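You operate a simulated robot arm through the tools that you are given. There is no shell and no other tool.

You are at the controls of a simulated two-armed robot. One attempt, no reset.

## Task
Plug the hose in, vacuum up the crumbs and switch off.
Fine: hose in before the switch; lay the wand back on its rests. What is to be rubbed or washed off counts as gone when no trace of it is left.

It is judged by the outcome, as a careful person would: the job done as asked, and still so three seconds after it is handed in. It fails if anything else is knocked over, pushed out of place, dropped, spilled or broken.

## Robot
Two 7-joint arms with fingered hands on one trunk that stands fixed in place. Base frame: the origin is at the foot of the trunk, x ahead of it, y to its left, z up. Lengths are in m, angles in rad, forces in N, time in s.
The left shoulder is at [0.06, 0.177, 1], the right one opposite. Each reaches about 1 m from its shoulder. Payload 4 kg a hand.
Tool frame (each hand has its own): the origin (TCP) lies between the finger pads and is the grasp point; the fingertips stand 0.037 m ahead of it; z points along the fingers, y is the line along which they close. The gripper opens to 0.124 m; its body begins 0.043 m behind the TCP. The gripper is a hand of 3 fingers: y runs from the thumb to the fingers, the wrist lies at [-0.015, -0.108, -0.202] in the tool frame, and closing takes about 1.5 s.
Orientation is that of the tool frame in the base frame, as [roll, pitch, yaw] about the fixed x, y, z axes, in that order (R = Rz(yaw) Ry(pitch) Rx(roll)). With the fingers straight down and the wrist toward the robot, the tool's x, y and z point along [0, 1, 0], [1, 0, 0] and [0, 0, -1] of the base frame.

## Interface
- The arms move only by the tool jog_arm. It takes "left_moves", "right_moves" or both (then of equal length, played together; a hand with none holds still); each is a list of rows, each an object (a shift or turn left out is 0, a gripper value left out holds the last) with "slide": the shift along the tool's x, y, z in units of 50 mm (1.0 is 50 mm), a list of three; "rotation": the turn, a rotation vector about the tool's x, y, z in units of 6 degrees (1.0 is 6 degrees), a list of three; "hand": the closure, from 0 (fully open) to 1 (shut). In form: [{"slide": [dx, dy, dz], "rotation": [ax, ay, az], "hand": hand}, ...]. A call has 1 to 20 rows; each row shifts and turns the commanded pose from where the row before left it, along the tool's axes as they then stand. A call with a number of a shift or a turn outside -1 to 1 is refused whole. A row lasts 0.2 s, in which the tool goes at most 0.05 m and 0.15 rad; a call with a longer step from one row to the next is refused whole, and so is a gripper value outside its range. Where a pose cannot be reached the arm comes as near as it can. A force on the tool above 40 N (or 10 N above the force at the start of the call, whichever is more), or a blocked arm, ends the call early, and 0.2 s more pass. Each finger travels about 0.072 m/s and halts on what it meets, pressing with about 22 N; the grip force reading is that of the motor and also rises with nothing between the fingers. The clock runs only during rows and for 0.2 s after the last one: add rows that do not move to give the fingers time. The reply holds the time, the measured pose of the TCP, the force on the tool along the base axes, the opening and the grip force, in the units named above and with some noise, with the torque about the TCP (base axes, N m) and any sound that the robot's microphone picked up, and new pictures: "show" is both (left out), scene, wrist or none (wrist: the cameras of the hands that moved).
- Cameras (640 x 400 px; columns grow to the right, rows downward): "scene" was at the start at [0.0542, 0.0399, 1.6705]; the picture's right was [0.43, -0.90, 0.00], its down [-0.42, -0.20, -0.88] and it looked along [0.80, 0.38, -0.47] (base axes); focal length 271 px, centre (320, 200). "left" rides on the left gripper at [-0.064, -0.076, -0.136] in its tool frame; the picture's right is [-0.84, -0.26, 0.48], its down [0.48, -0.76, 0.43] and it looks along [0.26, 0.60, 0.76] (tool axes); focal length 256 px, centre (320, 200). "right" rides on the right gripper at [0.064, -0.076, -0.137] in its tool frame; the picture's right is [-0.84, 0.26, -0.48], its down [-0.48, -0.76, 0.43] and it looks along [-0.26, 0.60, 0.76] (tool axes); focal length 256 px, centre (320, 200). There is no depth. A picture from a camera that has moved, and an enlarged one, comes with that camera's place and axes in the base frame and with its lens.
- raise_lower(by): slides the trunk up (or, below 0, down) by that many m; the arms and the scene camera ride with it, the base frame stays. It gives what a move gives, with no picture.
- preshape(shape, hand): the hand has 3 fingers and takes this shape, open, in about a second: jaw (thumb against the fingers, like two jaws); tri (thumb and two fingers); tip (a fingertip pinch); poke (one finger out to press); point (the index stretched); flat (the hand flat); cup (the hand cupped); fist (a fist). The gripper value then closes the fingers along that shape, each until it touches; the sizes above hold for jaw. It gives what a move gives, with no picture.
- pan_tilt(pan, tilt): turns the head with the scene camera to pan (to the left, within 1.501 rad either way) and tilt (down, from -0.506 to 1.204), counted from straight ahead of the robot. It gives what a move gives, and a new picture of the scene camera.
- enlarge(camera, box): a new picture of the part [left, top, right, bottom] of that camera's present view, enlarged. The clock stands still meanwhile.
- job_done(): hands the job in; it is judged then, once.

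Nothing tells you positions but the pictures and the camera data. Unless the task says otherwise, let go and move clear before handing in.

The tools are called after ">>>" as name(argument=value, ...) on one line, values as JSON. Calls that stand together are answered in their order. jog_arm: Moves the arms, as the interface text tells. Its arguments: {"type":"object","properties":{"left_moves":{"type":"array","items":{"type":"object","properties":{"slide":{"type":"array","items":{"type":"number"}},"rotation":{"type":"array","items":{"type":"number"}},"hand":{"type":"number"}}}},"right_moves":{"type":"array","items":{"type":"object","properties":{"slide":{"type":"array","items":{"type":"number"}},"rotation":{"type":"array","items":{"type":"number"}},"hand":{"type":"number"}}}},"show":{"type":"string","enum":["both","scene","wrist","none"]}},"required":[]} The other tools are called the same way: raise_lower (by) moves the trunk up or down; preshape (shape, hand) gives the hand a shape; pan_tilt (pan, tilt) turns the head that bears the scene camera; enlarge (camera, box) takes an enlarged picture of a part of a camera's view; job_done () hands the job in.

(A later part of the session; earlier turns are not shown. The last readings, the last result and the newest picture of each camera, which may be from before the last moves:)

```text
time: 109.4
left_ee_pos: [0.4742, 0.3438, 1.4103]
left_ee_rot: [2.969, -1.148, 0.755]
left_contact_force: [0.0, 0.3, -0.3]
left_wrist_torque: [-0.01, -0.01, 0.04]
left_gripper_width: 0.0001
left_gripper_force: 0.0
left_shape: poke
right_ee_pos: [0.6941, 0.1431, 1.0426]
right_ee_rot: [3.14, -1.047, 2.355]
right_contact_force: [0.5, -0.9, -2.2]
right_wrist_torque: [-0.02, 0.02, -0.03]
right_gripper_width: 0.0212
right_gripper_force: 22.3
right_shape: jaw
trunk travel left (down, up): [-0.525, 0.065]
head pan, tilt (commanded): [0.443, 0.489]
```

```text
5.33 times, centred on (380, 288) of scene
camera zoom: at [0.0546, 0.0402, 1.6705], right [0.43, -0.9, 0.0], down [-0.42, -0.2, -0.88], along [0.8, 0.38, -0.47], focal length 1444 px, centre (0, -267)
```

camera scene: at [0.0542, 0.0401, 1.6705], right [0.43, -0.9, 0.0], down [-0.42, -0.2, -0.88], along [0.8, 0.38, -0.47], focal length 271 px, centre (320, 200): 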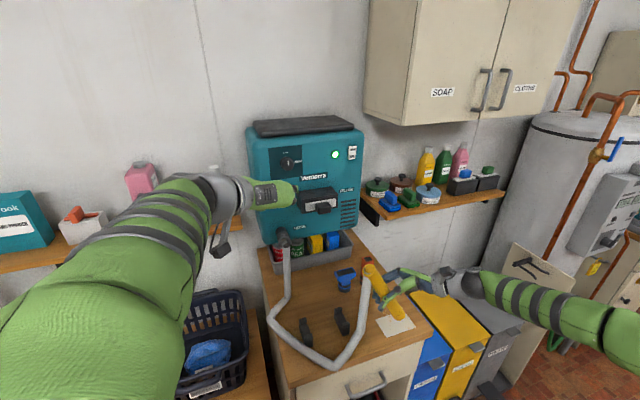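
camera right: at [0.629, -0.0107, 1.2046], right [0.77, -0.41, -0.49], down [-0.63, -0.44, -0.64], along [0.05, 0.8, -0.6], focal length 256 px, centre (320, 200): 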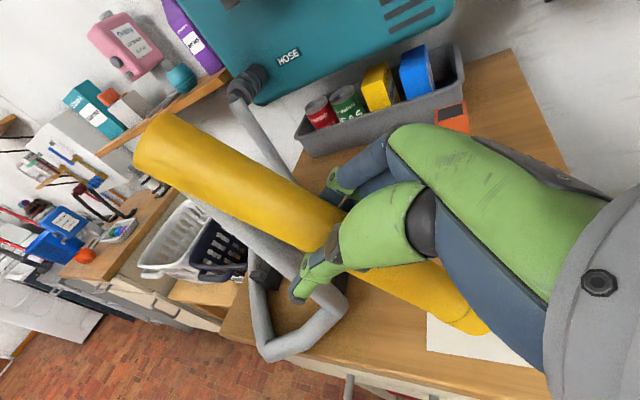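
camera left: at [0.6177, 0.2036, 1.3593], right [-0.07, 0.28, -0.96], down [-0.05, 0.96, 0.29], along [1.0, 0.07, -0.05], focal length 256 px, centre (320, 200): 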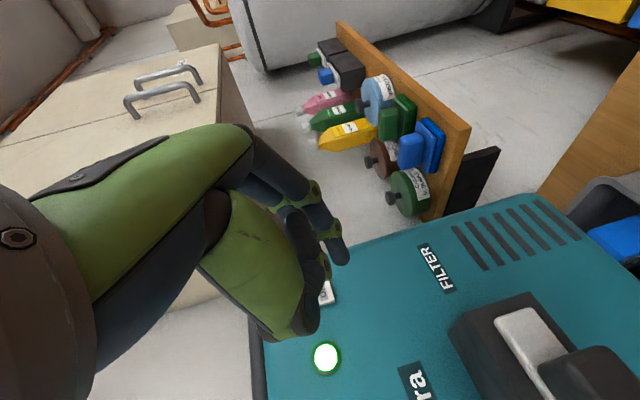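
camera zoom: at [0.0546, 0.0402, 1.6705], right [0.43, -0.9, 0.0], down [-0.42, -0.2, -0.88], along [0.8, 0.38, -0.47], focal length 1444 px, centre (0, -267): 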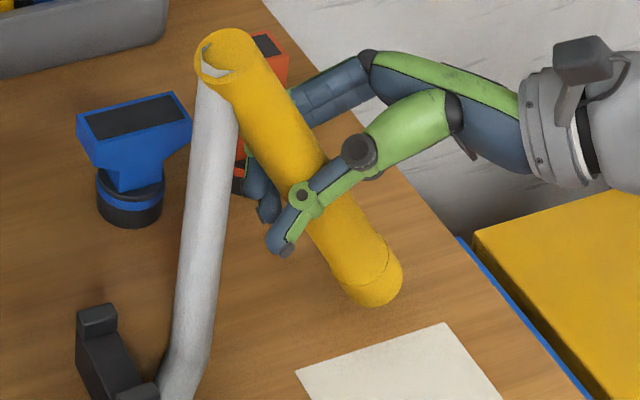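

>>> jog_arm(right_moves=[{"slide": [-0.15, 0, -0.26]}, {"slide": [0, 0.3, 0]}, {"slide": [0, 0.3, 0]}, {}, {"slide": [0.577, -0.3, -0.333]}, {"slide": [0.577, -0.6, -0.333]}, {"slide": [0.577, -0.6, -0.333]}, {"slide": [0.577, -0.6, -0.333]}, {}], show="none")

>>> enlarge(camera="scene", box=[330, 250, 450, 340])

>>> enlarge(camera="scene", box=[366, 284, 394, 302])

>>> enlarge(camera="scene", box=[384, 290, 412, 308])

```text
time: 111.4
left_ee_pos: [0.4759, 0.3463, 1.4101]
left_ee_rot: [2.968, -1.146, 0.752]
left_contact_force: [-0.8, -0.5, 0.3]
left_wrist_torque: [-0.01, -0.02, 0.03]
left_gripper_width: 0.0
left_gripper_force: 0.0
left_shape: poke
right_ee_pos: [0.654, 0.0777, 1.173]
right_ee_rot: [-3.139, -1.046, 2.351]
right_contact_force: [-0.3, 0.4, -2.5]
right_wrist_torque: [-0.01, 0.05, 0.01]
right_gripper_width: 0.0209
right_gripper_force: 21.9
right_shape: jaw
trunk travel left (down, up): [-0.525, 0.065]
head pan, tilt (commanded): [0.443, 0.489]
```

```text
4.44 times, centred on (390, 295) of scene
camera zoom: at [0.055, 0.0403, 1.6704], right [0.43, -0.9, 0.0], down [-0.42, -0.2, -0.88], along [0.8, 0.38, -0.47], focal length 1204 px, centre (9, -222)
```

zoom: 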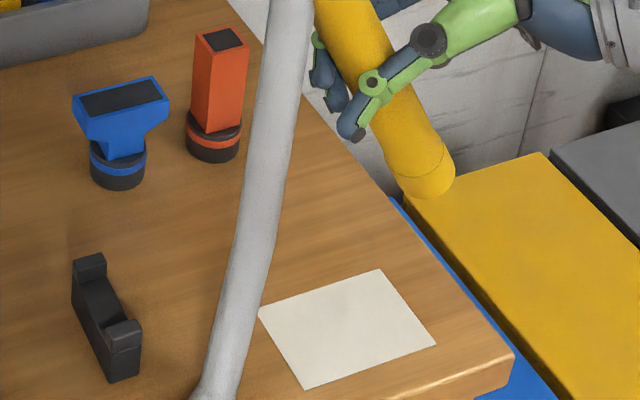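

```text
16.00 times, centred on (380, 293) of scene
camera zoom: at [0.055, 0.0403, 1.6704], right [0.43, -0.9, 0.0], down [-0.42, -0.2, -0.88], along [0.8, 0.38, -0.47], focal length 4333 px, centre (-640, -1288)
```

zoom: 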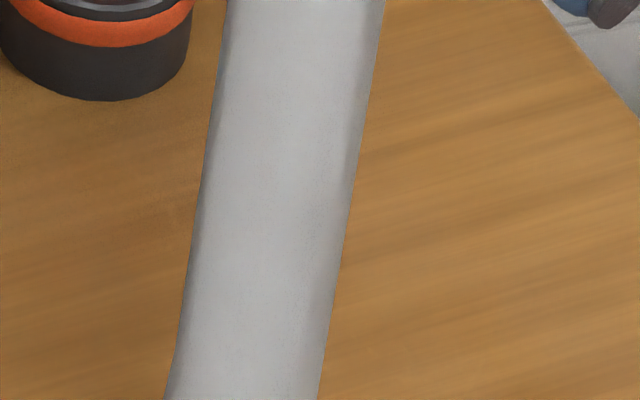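

```text
16.00 times, centred on (398, 299) of scene
camera zoom: at [0.055, 0.0403, 1.6704], right [0.43, -0.9, 0.0], down [-0.42, -0.2, -0.88], along [0.8, 0.38, -0.47], focal length 4333 px, centre (-928, -1384)
```

zoom: 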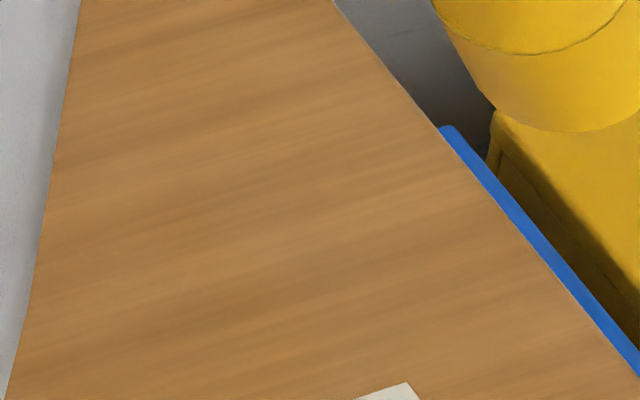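

>>> jog_arm(right_moves=[{"rotation": [0, -1, 0]}, {"rotation": [0, -1, 0]}, {"rotation": [0, -1, 0]}, {"rotation": [0, -1, 0]}, {"rotation": [0, -1, 0]}, {"rotation": [0, -1, 0]}, {"rotation": [0, -1, 0]}, {"rotation": [0, -1, 0]}, {"rotation": [0, -1, 0]}, {"rotation": [0, -1, 0]}, {}], show="none")

>>> enlarge(camera="scene", box=[366, 284, 394, 302])

>>> enlarge(camera="scene", box=[370, 298, 398, 316])

>>> enlarge(camera="scene", box=[370, 305, 424, 340])

```text
time: 113.8
left_ee_pos: [0.4756, 0.3445, 1.4094]
left_ee_rot: [2.968, -1.146, 0.755]
left_contact_force: [0.0, 0.3, 0.5]
left_wrist_torque: [-0.01, 0.0, 0.0]
left_gripper_width: 0.0
left_gripper_force: 0.1
left_shape: poke
right_ee_pos: [0.6528, 0.0789, 1.1748]
right_ee_rot: [3.141, 0.0, 2.353]
right_contact_force: [0.4, -0.3, -2.1]
right_wrist_torque: [-0.02, 0.01, -0.02]
right_gripper_width: 0.0209
right_gripper_force: 22.3
right_shape: jaw
trunk travel left (down, up): [-0.525, 0.065]
head pan, tilt (commanded): [0.443, 0.489]
```

```text
16.00 times, centred on (380, 293) of scene
camera zoom: at [0.0548, 0.0396, 1.6705], right [0.43, -0.9, 0.0], down [-0.42, -0.2, -0.88], along [0.8, 0.38, -0.47], focal length 4333 px, centre (-640, -1288)
```

zoom: 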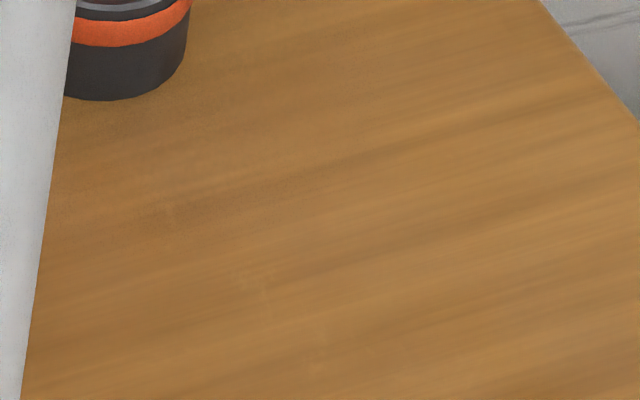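

```text
16.00 times, centred on (384, 307) of scene
camera zoom: at [0.0548, 0.0396, 1.6705], right [0.43, -0.9, 0.0], down [-0.42, -0.2, -0.88], along [0.8, 0.38, -0.47], focal length 4333 px, centre (-704, -1512)
```

zoom: 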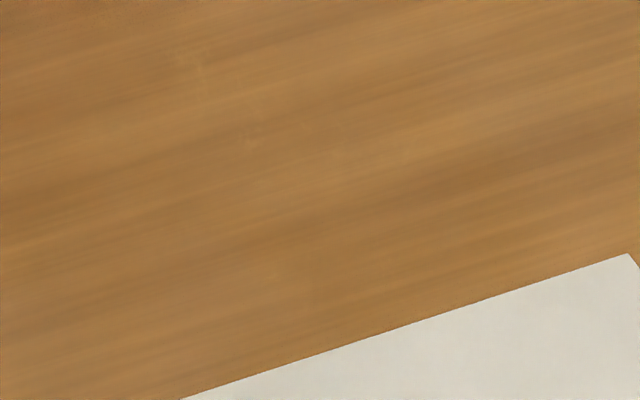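

```text
11.43 times, centred on (397, 322) of scene
camera zoom: at [0.0548, 0.0396, 1.6705], right [0.43, -0.9, 0.0], down [-0.42, -0.2, -0.88], along [0.8, 0.38, -0.47], focal length 3095 px, centre (-560, -1200)
```

zoom: 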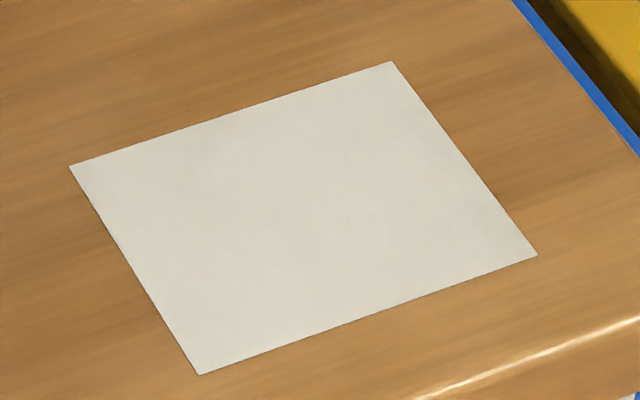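

>>> enlarge(camera="right", box=[200, 200, 330, 300])

>>> enlarge(camera="left", box=[480, 0, 640, 160])

```text
4.00 times, centred on (265, 250) of right
camera zoom: at [0.5531, 0.0704, 1.3119], right [0.77, -0.41, 0.48], down [-0.2, -0.88, -0.43], along [0.6, 0.24, -0.76], focal length 1024 px, centre (540, 0)
```

zoom: 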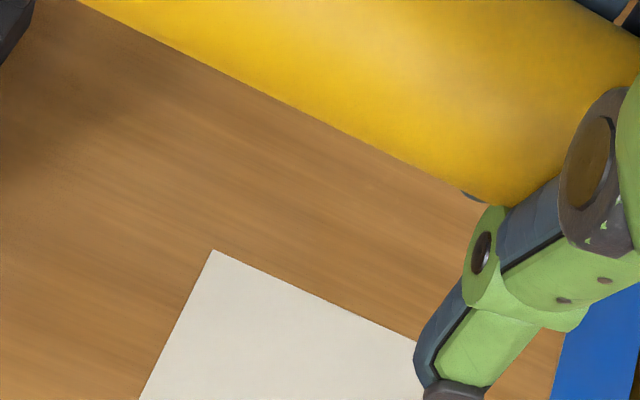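

```text
2.50 times, centred on (560, 80) of left
camera zoom: at [0.3069, 0.3236, 1.4019], right [-0.02, 0.21, -0.98], down [0.06, 0.98, 0.21], along [1.0, -0.05, -0.03], focal length 640 px, centre (-280, 500)
```

zoom: 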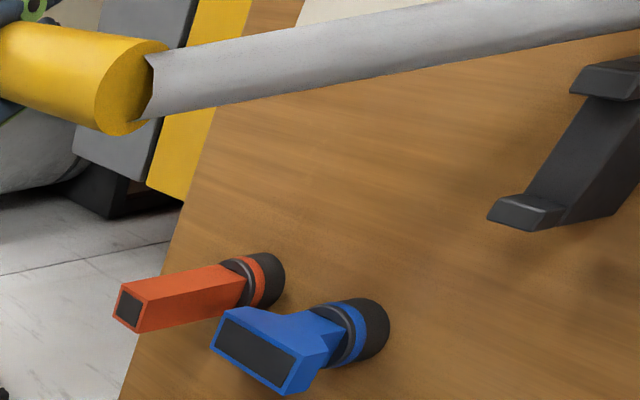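

>>> enlarge(camera="left", box=[535, 35, 590, 85])

>>> enlarge(camera="left", box=[550, 45, 575, 65])

```text
8.00 times, centred on (562, 60) of left
camera zoom: at [0.3069, 0.3236, 1.4019], right [-0.02, 0.21, -0.98], down [0.06, 0.98, 0.21], along [1.0, -0.05, -0.03], focal length 2048 px, centre (-1620, 1320)
```

zoom: 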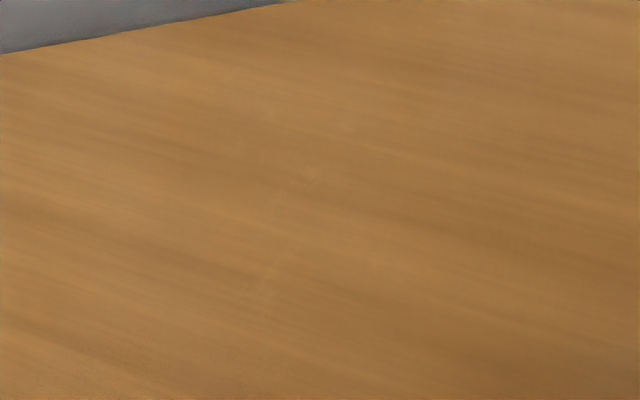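

```text
16.00 times, centred on (562, 55) of left
camera zoom: at [0.3069, 0.3236, 1.4019], right [-0.02, 0.21, -0.98], down [0.06, 0.98, 0.21], along [1.0, -0.05, -0.03], focal length 4096 px, centre (-3560, 2520)
```

zoom: 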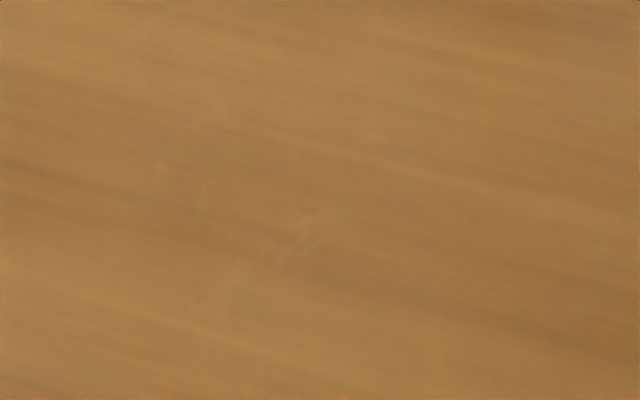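

>>> enlarge(camera="scene", box=[310, 275, 338, 293])

>>> enlarge(camera="scene", box=[376, 290, 392, 300])

>>> enlarge(camera="scene", box=[410, 305, 438, 323])

```text
16.00 times, centred on (324, 284) of scene
camera zoom: at [0.0548, 0.0396, 1.6705], right [0.43, -0.9, 0.0], down [-0.42, -0.2, -0.88], along [0.8, 0.38, -0.47], focal length 4333 px, centre (256, -1144)
```

zoom: 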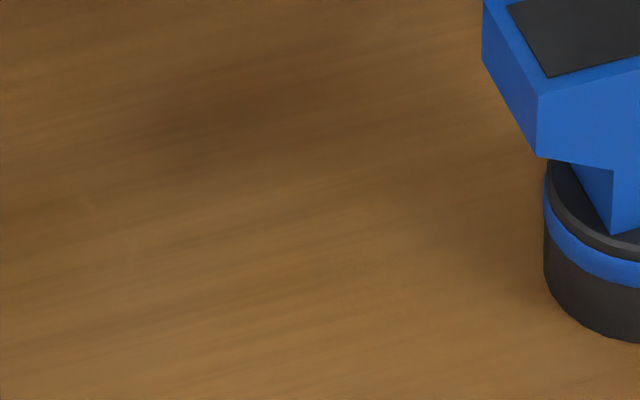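

```text
16.00 times, centred on (384, 295) of scene
camera zoom: at [0.0548, 0.0396, 1.6705], right [0.43, -0.9, 0.0], down [-0.42, -0.2, -0.88], along [0.8, 0.38, -0.47], focal length 4333 px, centre (-704, -1320)
```

zoom: 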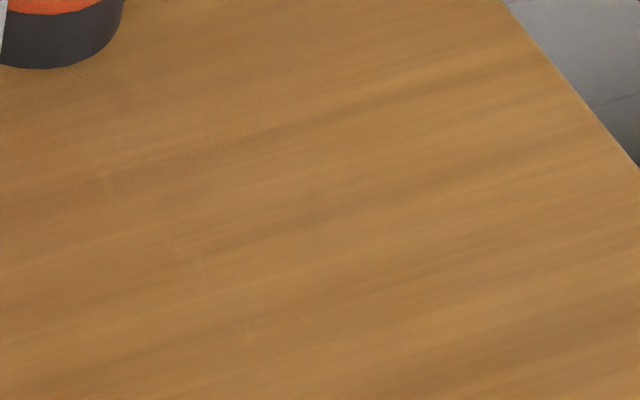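

```text
16.00 times, centred on (424, 314) of scene
camera zoom: at [0.0548, 0.0396, 1.6705], right [0.43, -0.9, 0.0], down [-0.42, -0.2, -0.88], along [0.8, 0.38, -0.47], focal length 4333 px, centre (-1344, -1624)
```

zoom: 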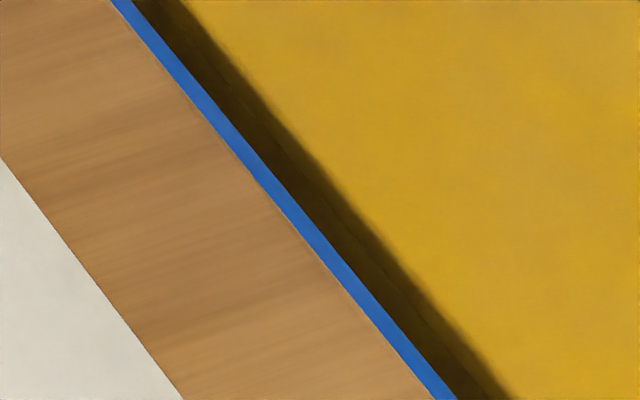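

The same faint flecks show up in wood that never had crumbs, so they look like grain. Since no trace may remain, I'll still do one slow, dense pass over the whole patch.

>>> jog_arm(right_moves=[{"rotation": [0, 1, 0]}, {"rotation": [0, 1, 0]}, {"rotation": [0, 1, 0]}, {"rotation": [0, 1, 0]}, {"rotation": [0, 1, 0]}, {"rotation": [0, 1, 0]}, {"rotation": [0, 1, 0]}, {"rotation": [0, 1, 0]}, {"rotation": [0, 1, 0]}, {"rotation": [0, 1, 0]}, {"slide": [-0.841, -0.136, 0.299]}, {"slide": [-0.841, -0.136, 0.299]}, {"slide": [-0.821, -0.136, 0.289]}, {}], show="none")

>>> enlarge(camera="scene", box=[350, 270, 450, 340])

```text
time: 116.8
left_ee_pos: [0.4749, 0.3442, 1.4104]
left_ee_rot: [2.961, -1.146, 0.758]
left_contact_force: [-0.3, 0.2, 0.0]
left_wrist_torque: [0.03, 0.0, -0.03]
left_gripper_width: 0.0
left_gripper_force: 0.1
left_shape: poke
right_ee_pos: [0.6536, 0.0459, 1.043]
right_ee_rot: [3.14, -1.047, 2.354]
right_contact_force: [-0.5, -0.8, -2.4]
right_wrist_torque: [-0.08, -0.02, 0.0]
right_gripper_width: 0.021
right_gripper_force: 21.9
right_shape: jaw
trunk travel left (down, up): [-0.525, 0.065]
head pan, tilt (commanded): [0.443, 0.489]
```

```text
5.71 times, centred on (400, 305) of scene
camera zoom: at [0.0541, 0.0402, 1.6705], right [0.43, -0.9, 0.0], down [-0.42, -0.2, -0.88], along [0.8, 0.38, -0.47], focal length 1548 px, centre (-137, -400)
```

zoom: 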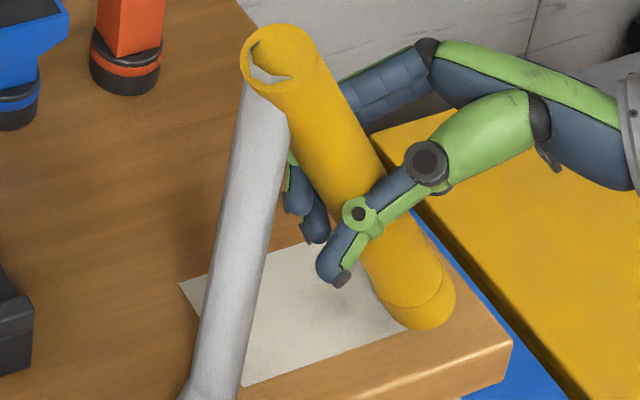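

>>> jog_arm(right_moves=[{"slide": [0, 0.212, 0]}, {"slide": [0, 0.212, 0]}, {"slide": [0, 0.212, 0]}, {"slide": [0, 0.212, 0]}, {"slide": [0, 0.212, 0]}, {"slide": [0, 0.212, 0]}, {"slide": [0, 0.212, 0]}, {"slide": [0, 0.212, 0]}, {"slide": [0.16, 0, 0.277]}, {"slide": [0, -0.212, 0]}, {"slide": [0, -0.212, 0]}, {"slide": [0, -0.212, 0]}, {"slide": [0, -0.212, 0]}, {"slide": [0, -0.212, 0]}, {"slide": [0, -0.212, 0]}, {"slide": [0, -0.212, 0]}, {"slide": [0, -0.212, 0]}, {"slide": [0.18, 0, 0.312]}, {"slide": [0, 0.212, 0]}, {"slide": [0, 0.212, 0]}], show="none")

>>> jog_arm(right_moves=[{"slide": [0, 0.212, 0]}, {"slide": [0, 0.212, 0]}, {"slide": [0, 0.212, 0]}, {"slide": [0, 0.212, 0]}, {"slide": [0, 0.212, 0]}, {"slide": [0, 0.212, 0]}, {"slide": [0, 0.212, 0]}, {"slide": [0, 0.212, 0]}, {"slide": [0, 0.212, 0]}, {"slide": [0, 0.212, 0]}, {"slide": [0.18, 0, 0.312]}, {"slide": [0, 0.212, 0]}, {"slide": [0, 0.212, 0]}, {"slide": [0, 0.212, 0]}, {"slide": [0, -0.212, 0]}, {"slide": [0, -0.212, 0]}, {"slide": [0, -0.212, 0]}, {"slide": [0, -0.212, 0]}, {"slide": [0, -0.212, 0]}, {"slide": [0, -0.212, 0]}], show="none")

>>> jog_arm(right_moves=[{"slide": [0, -0.212, 0]}, {"slide": [0, -0.212, 0]}, {"slide": [0, -0.212, 0]}, {"slide": [0, -0.212, 0]}, {"slide": [0, -0.212, 0]}, {"slide": [0, -0.212, 0]}, {"slide": [0, -0.212, 0]}, {"slide": [0.16, 0, 0.277]}, {"slide": [0, 0.212, 0]}, {"slide": [0, 0.212, 0]}, {"slide": [0, 0.212, 0]}, {"slide": [0, 0.212, 0]}, {"slide": [0, 0.212, 0]}, {"slide": [0, 0.212, 0]}, {"slide": [0, 0.212, 0]}, {"slide": [0, 0.212, 0]}, {"slide": [0, 0.212, 0]}, {"slide": [0, 0.212, 0]}, {"slide": [0, 0.212, 0]}, {"slide": [0, 0.212, 0]}], show="none")

>>> enlarge(camera="scene", box=[330, 250, 450, 340])

```text
time: 121.0
left_ee_pos: [0.4757, 0.3453, 1.4099]
left_ee_rot: [2.97, -1.147, 0.751]
left_contact_force: [-0.6, -0.7, 1.0]
left_wrist_torque: [-0.03, -0.03, 0.01]
left_gripper_width: 0.0
left_gripper_force: 0.1
left_shape: poke
right_ee_pos: [0.6461, 0.0864, 1.0454]
right_ee_rot: [3.141, -1.046, 2.356]
right_contact_force: [0.2, -0.3, -2.1]
right_wrist_torque: [-0.01, 0.04, 0.0]
right_gripper_width: 0.0207
right_gripper_force: 22.1
right_shape: jaw
trunk travel left (down, up): [-0.525, 0.065]
head pan, tilt (commanded): [0.443, 0.489]
```

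```text
time: 125.2
left_ee_pos: [0.4756, 0.3447, 1.4101]
left_ee_rot: [2.966, -1.147, 0.756]
left_contact_force: [-0.1, 0.2, 0.3]
left_wrist_torque: [0.0, 0.0, -0.03]
left_gripper_width: 0.0
left_gripper_force: 0.0
left_shape: poke
right_ee_pos: [0.6866, 0.1513, 1.0445]
right_ee_rot: [3.14, -1.047, 2.355]
right_contact_force: [0.5, -0.2, -2.6]
right_wrist_torque: [-0.05, -0.02, 0.02]
right_gripper_width: 0.0205
right_gripper_force: 21.8
right_shape: jaw
trunk travel left (down, up): [-0.525, 0.065]
head pan, tilt (commanded): [0.443, 0.489]
```

```text
time: 129.4
left_ee_pos: [0.4751, 0.3459, 1.4099]
left_ee_rot: [2.967, -1.145, 0.754]
left_contact_force: [-0.5, -0.2, 0.4]
left_wrist_torque: [0.0, 0.01, -0.03]
left_gripper_width: 0.0
left_gripper_force: 0.0
left_shape: poke
right_ee_pos: [0.7135, 0.1997, 1.0442]
right_ee_rot: [3.14, -1.047, 2.358]
right_contact_force: [0.1, 0.2, -1.9]
right_wrist_torque: [-0.04, 0.02, -0.01]
right_gripper_width: 0.0205
right_gripper_force: 22.2
right_shape: jaw
trunk travel left (down, up): [-0.525, 0.065]
head pan, tilt (commanded): [0.443, 0.489]
```

```text
4.44 times, centred on (390, 295) of scene
camera zoom: at [0.0546, 0.0403, 1.6705], right [0.43, -0.9, 0.0], down [-0.42, -0.2, -0.88], along [0.8, 0.38, -0.47], focal length 1204 px, centre (9, -222)
```

zoom: 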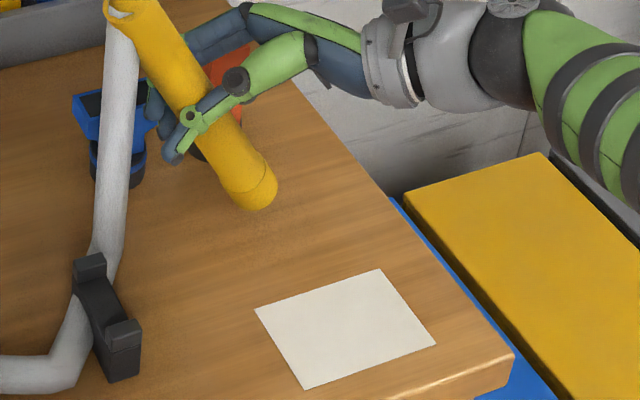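

>>> jog_arm(right_moves=[{"slide": [0, 0.1, 0]}, {"slide": [0.16, 0, 0.277]}, {"slide": [0, -0.212, 0]}, {"slide": [0, -0.212, 0]}, {"slide": [0, -0.212, 0]}, {"slide": [0, -0.212, 0]}, {"slide": [0, -0.212, 0]}, {"slide": [0, -0.212, 0]}, {"slide": [0, -0.212, 0]}, {"slide": [0, -0.212, 0]}, {"slide": [0, -0.212, 0]}, {"slide": [0, -0.212, 0]}, {"slide": [0, -0.212, 0]}, {"slide": [0.14, 0, 0.242]}, {"slide": [0, 0.212, 0]}, {"slide": [0, 0.212, 0]}, {"slide": [0, 0.212, 0]}, {"slide": [0, 0.212, 0]}, {"slide": [0, 0.212, 0]}, {"slide": [0, 0.212, 0]}], show="none")

>>> jog_arm(right_moves=[{"slide": [0, 0.212, 0]}, {"slide": [0, 0.212, 0]}, {"slide": [0, 0.212, 0]}, {"slide": [0, 0.212, 0]}, {"slide": [0, 0.212, 0]}, {}, {"slide": [0.577, -0.3, -0.333]}, {"slide": [0.577, -0.6, -0.333]}, {"slide": [0.577, -0.6, -0.333]}, {"slide": [0.577, -0.6, -0.333]}, {}], show="none")

>>> enlarge(camera="scene", box=[330, 250, 450, 340])

>>> enlarge(camera="scene", box=[376, 286, 404, 304])

```text
time: 133.6
left_ee_pos: [0.4751, 0.3454, 1.4108]
left_ee_rot: [2.968, -1.148, 0.754]
left_contact_force: [0.7, 0.6, -0.2]
left_wrist_torque: [0.02, -0.05, 0.03]
left_gripper_width: 0.0
left_gripper_force: 0.1
left_shape: poke
right_ee_pos: [0.6582, 0.1876, 1.0454]
right_ee_rot: [-3.138, -1.048, 2.352]
right_contact_force: [-0.7, -0.2, -2.5]
right_wrist_torque: [-0.04, 0.07, 0.01]
right_gripper_width: 0.0207
right_gripper_force: 22.1
right_shape: jaw
trunk travel left (down, up): [-0.525, 0.065]
head pan, tilt (commanded): [0.443, 0.489]
```

```text
time: 136.0
left_ee_pos: [0.4751, 0.3461, 1.4105]
left_ee_rot: [2.968, -1.146, 0.754]
left_contact_force: [0.4, 0.6, 0.8]
left_wrist_torque: [-0.01, -0.01, -0.02]
left_gripper_width: 0.0
left_gripper_force: 0.1
left_shape: poke
right_ee_pos: [0.6211, 0.1496, 1.1788]
right_ee_rot: [-3.134, -1.049, 2.347]
right_contact_force: [0.5, 0.7, -2.8]
right_wrist_torque: [0.0, 0.03, 0.01]
right_gripper_width: 0.0205
right_gripper_force: 21.9
right_shape: jaw
trunk travel left (down, up): [-0.525, 0.065]
head pan, tilt (commanded): [0.443, 0.489]
```

```text
4.44 times, centred on (390, 295) of scene
camera zoom: at [0.0551, 0.0403, 1.6704], right [0.43, -0.9, 0.0], down [-0.42, -0.2, -0.88], along [0.8, 0.38, -0.47], focal length 1204 px, centre (9, -222)
```

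zoom: 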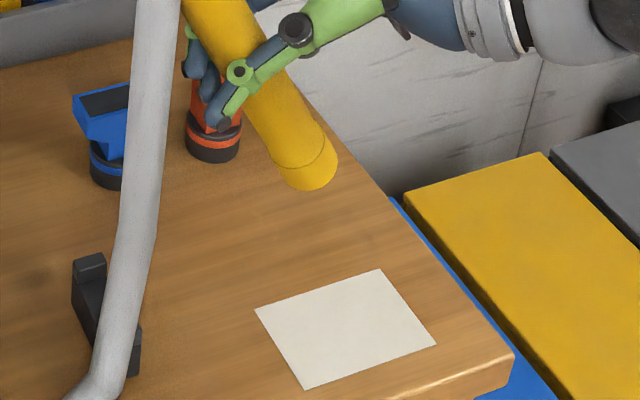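

```text
16.00 times, centred on (390, 295) of scene
camera zoom: at [0.0551, 0.0403, 1.6704], right [0.43, -0.9, 0.0], down [-0.42, -0.2, -0.88], along [0.8, 0.38, -0.47], focal length 4333 px, centre (-800, -1320)
```

zoom: 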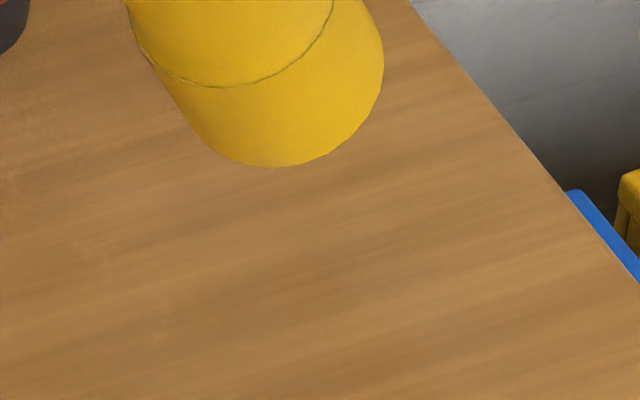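

The remaining flecks haven't changed at all, so they're wood grain. The crumbs are gone and the paper hasn't moved. Levelling the wand to return it to its rests.

>>> jog_arm(right_moves=[{"rotation": [0, -1, 0]}, {"rotation": [0, -1, 0]}, {"rotation": [0, -1, 0]}, {"rotation": [0, -1, 0]}, {"rotation": [0, -1, 0]}, {"rotation": [0, -1, 0]}, {"rotation": [0, -1, 0]}, {"rotation": [0, -1, 0]}, {"rotation": [0, -1, 0]}, {"rotation": [0, -1, 0]}, {}], show="none")

>>> enlarge(camera="right", box=[100, 100, 420, 300])

>>> enlarge(camera="scene", box=[270, 250, 430, 350])

```text
time: 138.4
left_ee_pos: [0.4754, 0.3448, 1.4103]
left_ee_rot: [2.97, -1.146, 0.75]
left_contact_force: [0.1, -0.6, 0.0]
left_wrist_torque: [-0.03, -0.01, -0.04]
left_gripper_width: 0.0
left_gripper_force: 0.1
left_shape: poke
right_ee_pos: [0.6204, 0.1506, 1.1778]
right_ee_rot: [3.14, 0.0, 2.354]
right_contact_force: [0.1, -0.3, -2.1]
right_wrist_torque: [-0.01, 0.07, -0.03]
right_gripper_width: 0.0202
right_gripper_force: 22.0
right_shape: jaw
trunk travel left (down, up): [-0.525, 0.065]
head pan, tilt (commanded): [0.443, 0.489]
```

```text
2.00 times, centred on (260, 200) of right
camera zoom: at [0.5211, 0.1415, 1.3142], right [0.77, -0.41, 0.48], down [-0.2, -0.88, -0.43], along [0.6, 0.24, -0.76], focal length 512 px, centre (440, 200)
```

zoom: 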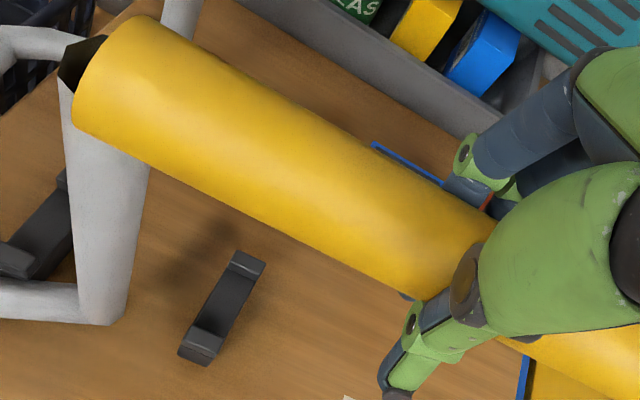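

```text
4.00 times, centred on (350, 300) of scene
camera zoom: at [0.0548, 0.0396, 1.6705], right [0.43, -0.9, 0.0], down [-0.42, -0.2, -0.88], along [0.8, 0.38, -0.47], focal length 1083 px, centre (200, -200)
```

zoom: 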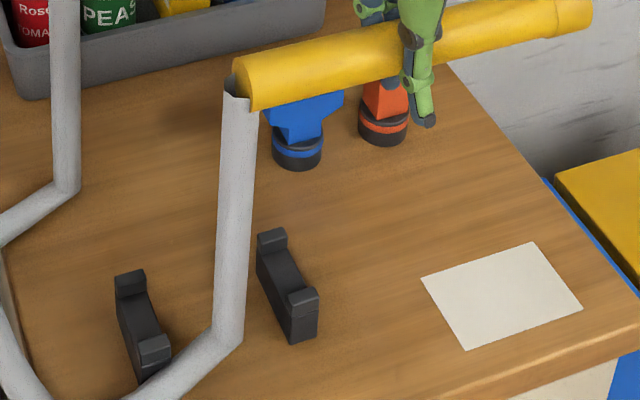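

>>> jog_arm(right_moves=[{"slide": [0.505, 0.143, 0.3]}, {"slide": [0.505, 0.143, 0.5]}, {"slide": [0.505, 0.143, 0.6]}, {"slide": [0.505, 0.143, 0.78]}, {"slide": [0.505, 0.143, 0.78]}, {}], show="none")

>>> enlarge(camera="scene", box=[260, 260, 400, 350])

>>> enlarge(camera="right", box=[100, 100, 420, 300])

```text
time: 139.8
left_ee_pos: [0.474, 0.3444, 1.4101]
left_ee_rot: [2.965, -1.147, 0.756]
left_contact_force: [0.3, -0.7, -0.1]
left_wrist_torque: [-0.03, -0.01, 0.0]
left_gripper_width: 0.0
left_gripper_force: 0.0
left_shape: poke
right_ee_pos: [0.556, 0.2661, 1.0274]
right_ee_rot: [-3.14, 0.0, 2.355]
right_contact_force: [-0.2, -0.4, -2.1]
right_wrist_torque: [0.04, 0.05, -0.02]
right_gripper_width: 0.0205
right_gripper_force: 22.3
right_shape: jaw
trunk travel left (down, up): [-0.525, 0.065]
head pan, tilt (commanded): [0.443, 0.489]
```

```text
4.44 times, centred on (330, 305) of scene
camera zoom: at [0.0544, 0.0394, 1.6705], right [0.43, -0.9, 0.0], down [-0.42, -0.2, -0.88], along [0.8, 0.38, -0.47], focal length 1204 px, centre (276, -267)
```

zoom: 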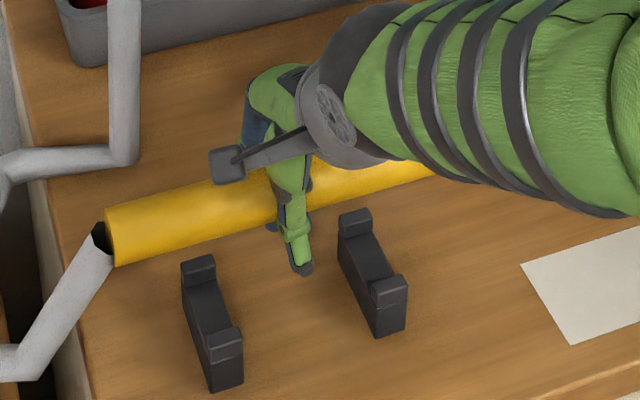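

```text
2.00 times, centred on (260, 200) of right
camera zoom: at [0.4562, 0.2574, 1.1656], right [0.77, -0.41, 0.48], down [-0.2, -0.88, -0.43], along [0.6, 0.24, -0.76], focal length 512 px, centre (440, 200)
```

zoom: 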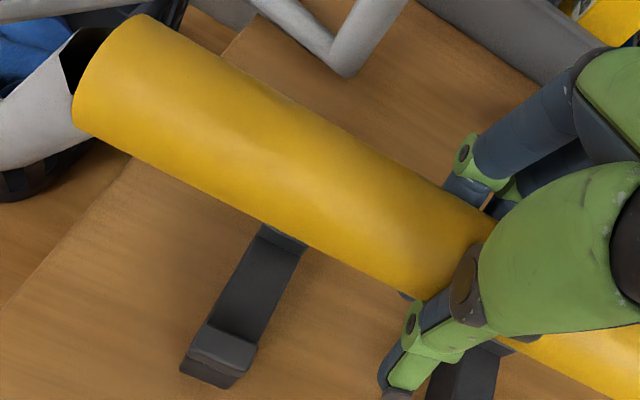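

The wand hangs right above both cradles. Lowering it slowly onto them.

>>> jog_arm(right_moves=[{"slide": [0, 0.02, 0.5]}, {"slide": [0, 0, 0.4]}, {"slide": [0, 0, 0.3]}, {"slide": [0, 0, 0.2]}, {}], show="none")

>>> enlarge(camera="scene", box=[260, 270, 390, 351])

>>> enlarge(camera="right", box=[160, 100, 400, 300])

```text
time: 141.0
left_ee_pos: [0.4753, 0.3461, 1.4097]
left_ee_rot: [2.964, -1.147, 0.759]
left_contact_force: [-0.1, 0.3, 0.6]
left_wrist_torque: [0.0, 0.02, -0.01]
left_gripper_width: 0.0003
left_gripper_force: 0.1
left_shape: poke
right_ee_pos: [0.5574, 0.2668, 0.9589]
right_ee_rot: [-3.141, -0.001, 2.354]
right_contact_force: [1.0, 0.2, -2.0]
right_wrist_torque: [-0.02, 0.02, 0.0]
right_gripper_width: 0.0205
right_gripper_force: 21.7
right_shape: jaw
trunk travel left (down, up): [-0.525, 0.065]
head pan, tilt (commanded): [0.443, 0.489]
```

```text
4.92 times, centred on (325, 310) of scene
camera zoom: at [0.0543, 0.04, 1.6705], right [0.43, -0.9, 0.0], down [-0.42, -0.2, -0.88], along [0.8, 0.38, -0.47], focal length 1333 px, centre (295, -344)
```

zoom: 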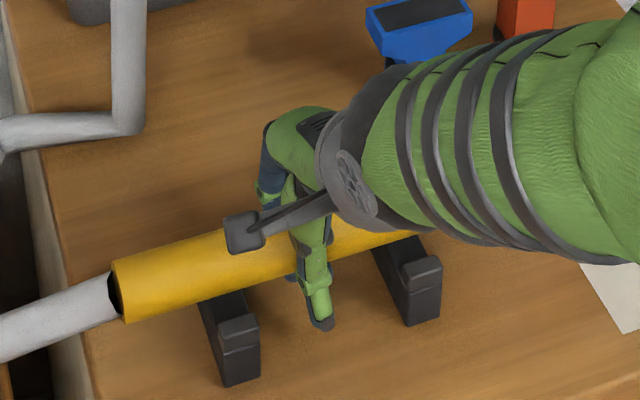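

```text
2.00 times, centred on (280, 200) of right
camera zoom: at [0.4571, 0.259, 1.096], right [0.77, -0.41, 0.48], down [-0.2, -0.88, -0.43], along [0.6, 0.24, -0.76], focal length 512 px, centre (400, 200)
```

zoom: 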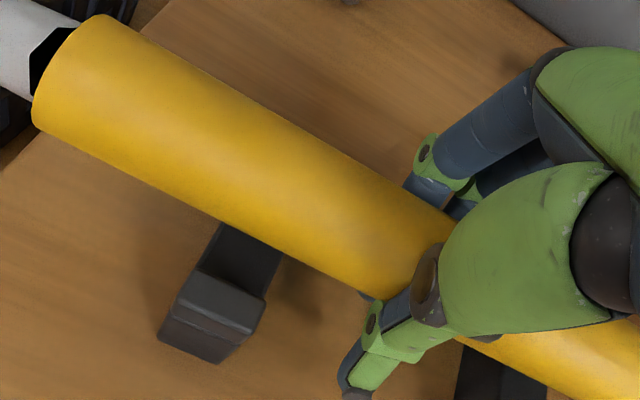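

>>> jog_arm(right_moves=[{"slide": [0, 0, 0.1]}, {"slide": [0, 0, 0.08]}, {}], show="none")

>>> jog_arm(right_moves=[{"slide": [0, 0, 0.06]}, {}], show="none")

>>> enlarge(camera="scene", box=[260, 270, 390, 351])

```text
time: 141.8
left_ee_pos: [0.4741, 0.3438, 1.4112]
left_ee_rot: [2.967, -1.146, 0.755]
left_contact_force: [0.4, -0.8, -0.8]
left_wrist_torque: [0.03, -0.03, -0.02]
left_gripper_width: 0.0001
left_gripper_force: 0.0
left_shape: poke
right_ee_pos: [0.5576, 0.2673, 0.9511]
right_ee_rot: [-3.141, 0.001, 2.355]
right_contact_force: [-0.3, 0.1, -1.3]
right_wrist_torque: [-0.02, -0.02, 0.05]
right_gripper_width: 0.0204
right_gripper_force: 21.6
right_shape: jaw
trunk travel left (down, up): [-0.525, 0.065]
head pan, tilt (commanded): [0.443, 0.489]
```

```text
time: 142.4
left_ee_pos: [0.4732, 0.3456, 1.411]
left_ee_rot: [2.964, -1.148, 0.756]
left_contact_force: [-0.5, -0.6, -0.6]
left_wrist_torque: [0.01, 0.01, 0.0]
left_gripper_width: 0.0001
left_gripper_force: 0.0
left_shape: poke
right_ee_pos: [0.5577, 0.2671, 0.9478]
right_ee_rot: [3.141, -0.001, 2.356]
right_contact_force: [-3.4, 0.2, 8.4]
right_wrist_torque: [0.09, -0.04, 0.01]
right_gripper_width: 0.0206
right_gripper_force: 22.0
right_shape: jaw
trunk travel left (down, up): [-0.525, 0.065]
head pan, tilt (commanded): [0.443, 0.489]
```

```text
4.92 times, centred on (325, 310) of scene
camera zoom: at [0.0532, 0.0397, 1.6707], right [0.43, -0.9, 0.0], down [-0.42, -0.2, -0.88], along [0.8, 0.38, -0.47], focal length 1333 px, centre (295, -344)
```

zoom: 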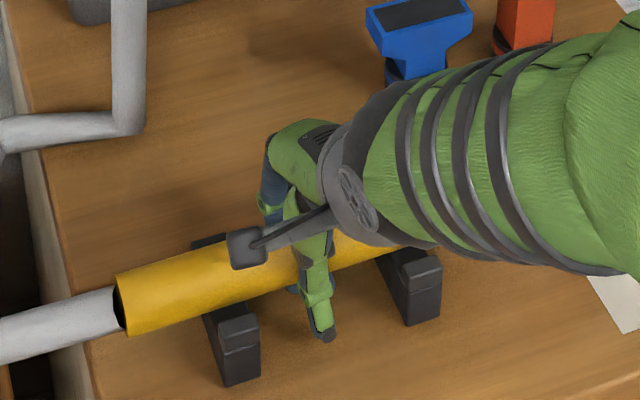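

Contact at about 8 N, but the wand looks about 4 mm high and is pushed toward the robot, so it's touching the far prongs. I'll lift slightly, shift 4 mm toward me, and set it down again.

>>> jog_arm(right_moves=[{"slide": [0, 0, -0.08]}, {"slide": [0, -0.08, 0]}, {"slide": [0, 0, 0.08]}, {"slide": [0, 0, 0.04]}, {}], show="none")

>>> enlarge(camera="scene", box=[260, 270, 390, 351])

>>> enlarge(camera="right", box=[160, 100, 400, 300])

```text
time: 143.6
left_ee_pos: [0.4745, 0.3449, 1.4115]
left_ee_rot: [2.966, -1.148, 0.756]
left_contact_force: [-1.0, 0.1, 0.4]
left_wrist_torque: [0.02, -0.03, 0.02]
left_gripper_width: 0.0003
left_gripper_force: 0.0
left_shape: poke
right_ee_pos: [0.5542, 0.2626, 0.9488]
right_ee_rot: [3.138, 0.0, 2.355]
right_contact_force: [-1.4, -4.4, 16.2]
right_wrist_torque: [0.14, -0.03, -0.06]
right_gripper_width: 0.0203
right_gripper_force: 21.6
right_shape: jaw
trunk travel left (down, up): [-0.525, 0.065]
head pan, tilt (commanded): [0.443, 0.489]
```

```text
4.92 times, centred on (325, 310) of scene
camera zoom: at [0.0529, 0.0389, 1.6708], right [0.43, -0.9, 0.0], down [-0.42, -0.2, -0.88], along [0.8, 0.38, -0.47], focal length 1333 px, centre (295, -344)
```

zoom: 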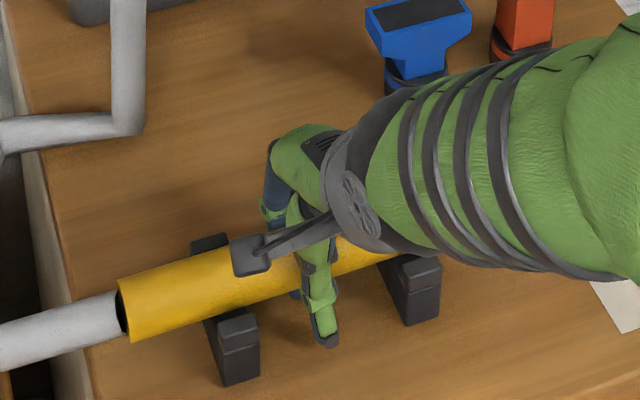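

```text
2.00 times, centred on (280, 200) of right
camera zoom: at [0.4544, 0.2542, 1.0846], right [0.77, -0.41, 0.48], down [-0.2, -0.88, -0.44], along [0.61, 0.24, -0.76], focal length 512 px, centre (400, 200)
```

zoom: 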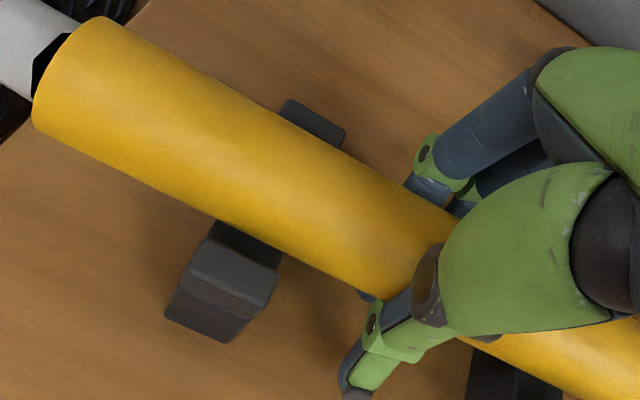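

The wand now sits between the prongs as it did originally, with the rests carrying it. I'll ease off the downward push and open the fingers gradually.

>>> jog_arm(right_moves=[{"slide": [0, 0, -0.04]}, {"hand": 0.78}, {"hand": 0.7}, {"hand": 0.6}, {"hand": 0.5}, {"hand": 0.4}, {}], show="none")

>>> enlarge(camera="scene", box=[260, 270, 390, 351])

>>> enlarge(camera="right", box=[160, 100, 400, 300])

```text
time: 145.2
left_ee_pos: [0.4738, 0.3453, 1.4097]
left_ee_rot: [2.967, -1.145, 0.753]
left_contact_force: [0.0, 0.6, 0.2]
left_wrist_torque: [0.0, 0.02, -0.05]
left_gripper_width: 0.0
left_gripper_force: 0.0
left_shape: poke
right_ee_pos: [0.5558, 0.2639, 0.9479]
right_ee_rot: [-3.141, 0.0, 2.355]
right_contact_force: [0.1, -0.8, 0.4]
right_wrist_torque: [0.02, 0.01, 0.01]
right_gripper_width: 0.0736
right_gripper_force: 0.0
right_shape: jaw
trunk travel left (down, up): [-0.525, 0.065]
head pan, tilt (commanded): [0.443, 0.489]
```

```text
4.92 times, centred on (325, 310) of scene
camera zoom: at [0.0542, 0.04, 1.6705], right [0.43, -0.9, 0.0], down [-0.42, -0.2, -0.88], along [0.8, 0.38, -0.47], focal length 1333 px, centre (295, -344)
```

zoom: 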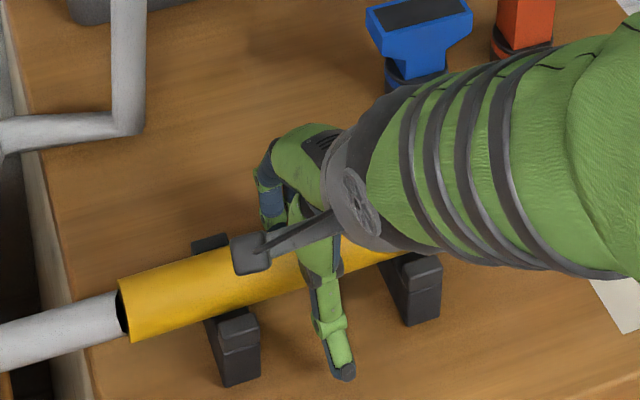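

```text
2.00 times, centred on (280, 200) of right
camera zoom: at [0.4554, 0.2547, 1.0849], right [0.77, -0.41, 0.48], down [-0.2, -0.88, -0.43], along [0.6, 0.24, -0.76], focal length 512 px, centre (400, 200)
```

zoom: 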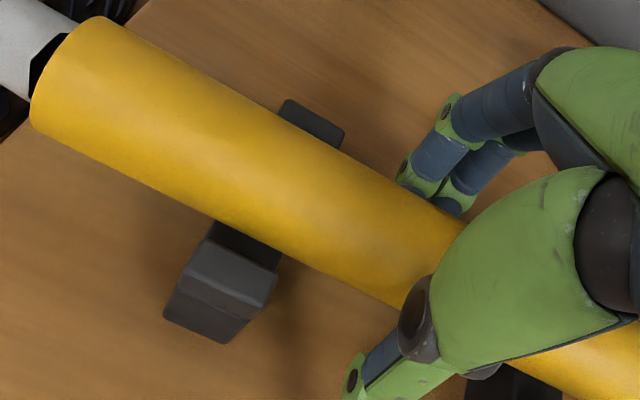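

The wand stays put. Opening fully and lifting the right hand straight up and away.

>>> jog_arm(right_moves=[{"hand": 0.2}, {"hand": 0.0}, {}, {}, {"slide": [0, 0, -0.4]}, {"slide": [0, 0, -0.7]}, {"slide": [0, 0, -0.9]}, {"slide": [0, 0, -0.9]}, {}], show="both")

>>> enlarge(camera="scene", box=[260, 270, 390, 351])

```text
time: 147.2
left_ee_pos: [0.4737, 0.3453, 1.4106]
left_ee_rot: [2.967, -1.147, 0.755]
left_contact_force: [1.2, -0.1, -0.3]
left_wrist_torque: [0.0, 0.03, 0.0]
left_gripper_width: 0.0
left_gripper_force: 0.0
left_shape: poke
right_ee_pos: [0.5545, 0.2641, 1.095]
right_ee_rot: [-3.139, 0.0, 2.354]
right_contact_force: [0.1, -0.4, 0.5]
right_wrist_torque: [-0.02, -0.01, -0.02]
right_gripper_width: 0.1239
right_gripper_force: 0.2
right_shape: jaw
trunk travel left (down, up): [-0.525, 0.065]
head pan, tilt (commanded): [0.443, 0.489]
camera scene: at [0.0544, 0.0402, 1.6705], right [0.43, -0.9, 0.0], down [-0.42, -0.2, -0.88], along [0.8, 0.38, -0.47], focal length 271 px, centre (320, 200)
camera right: at [0.455, 0.2551, 1.2308], right [0.77, -0.41, 0.48], down [-0.2, -0.88, -0.43], along [0.6, 0.24, -0.76], focal length 256 px, centre (320, 200)
```

scene: 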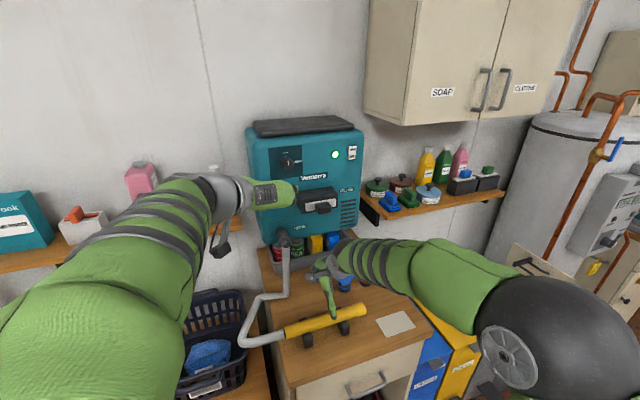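
right: 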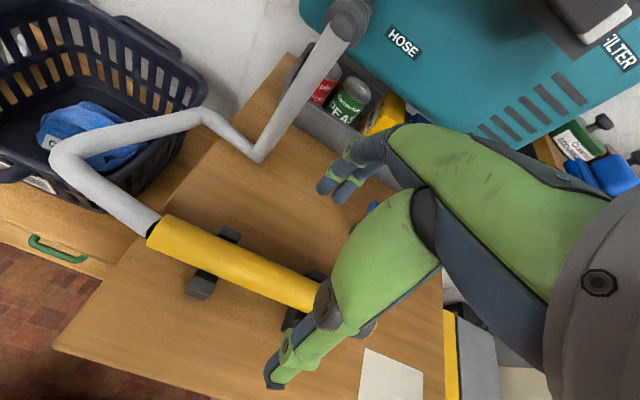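

```text
4.92 times, centred on (325, 310) of scene
camera zoom: at [0.0544, 0.0402, 1.6705], right [0.43, -0.9, 0.0], down [-0.42, -0.2, -0.88], along [0.8, 0.38, -0.47], focal length 1333 px, centre (295, -344)
```

zoom: 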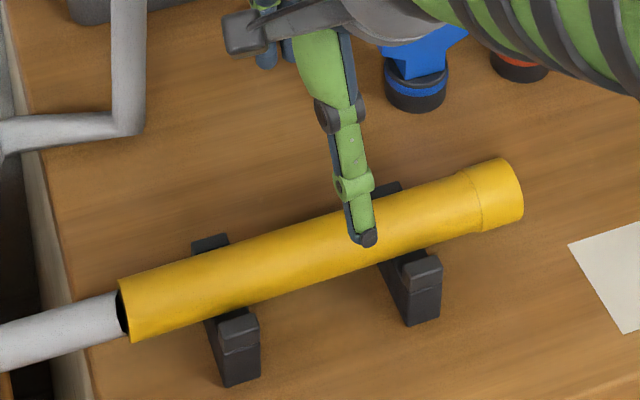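

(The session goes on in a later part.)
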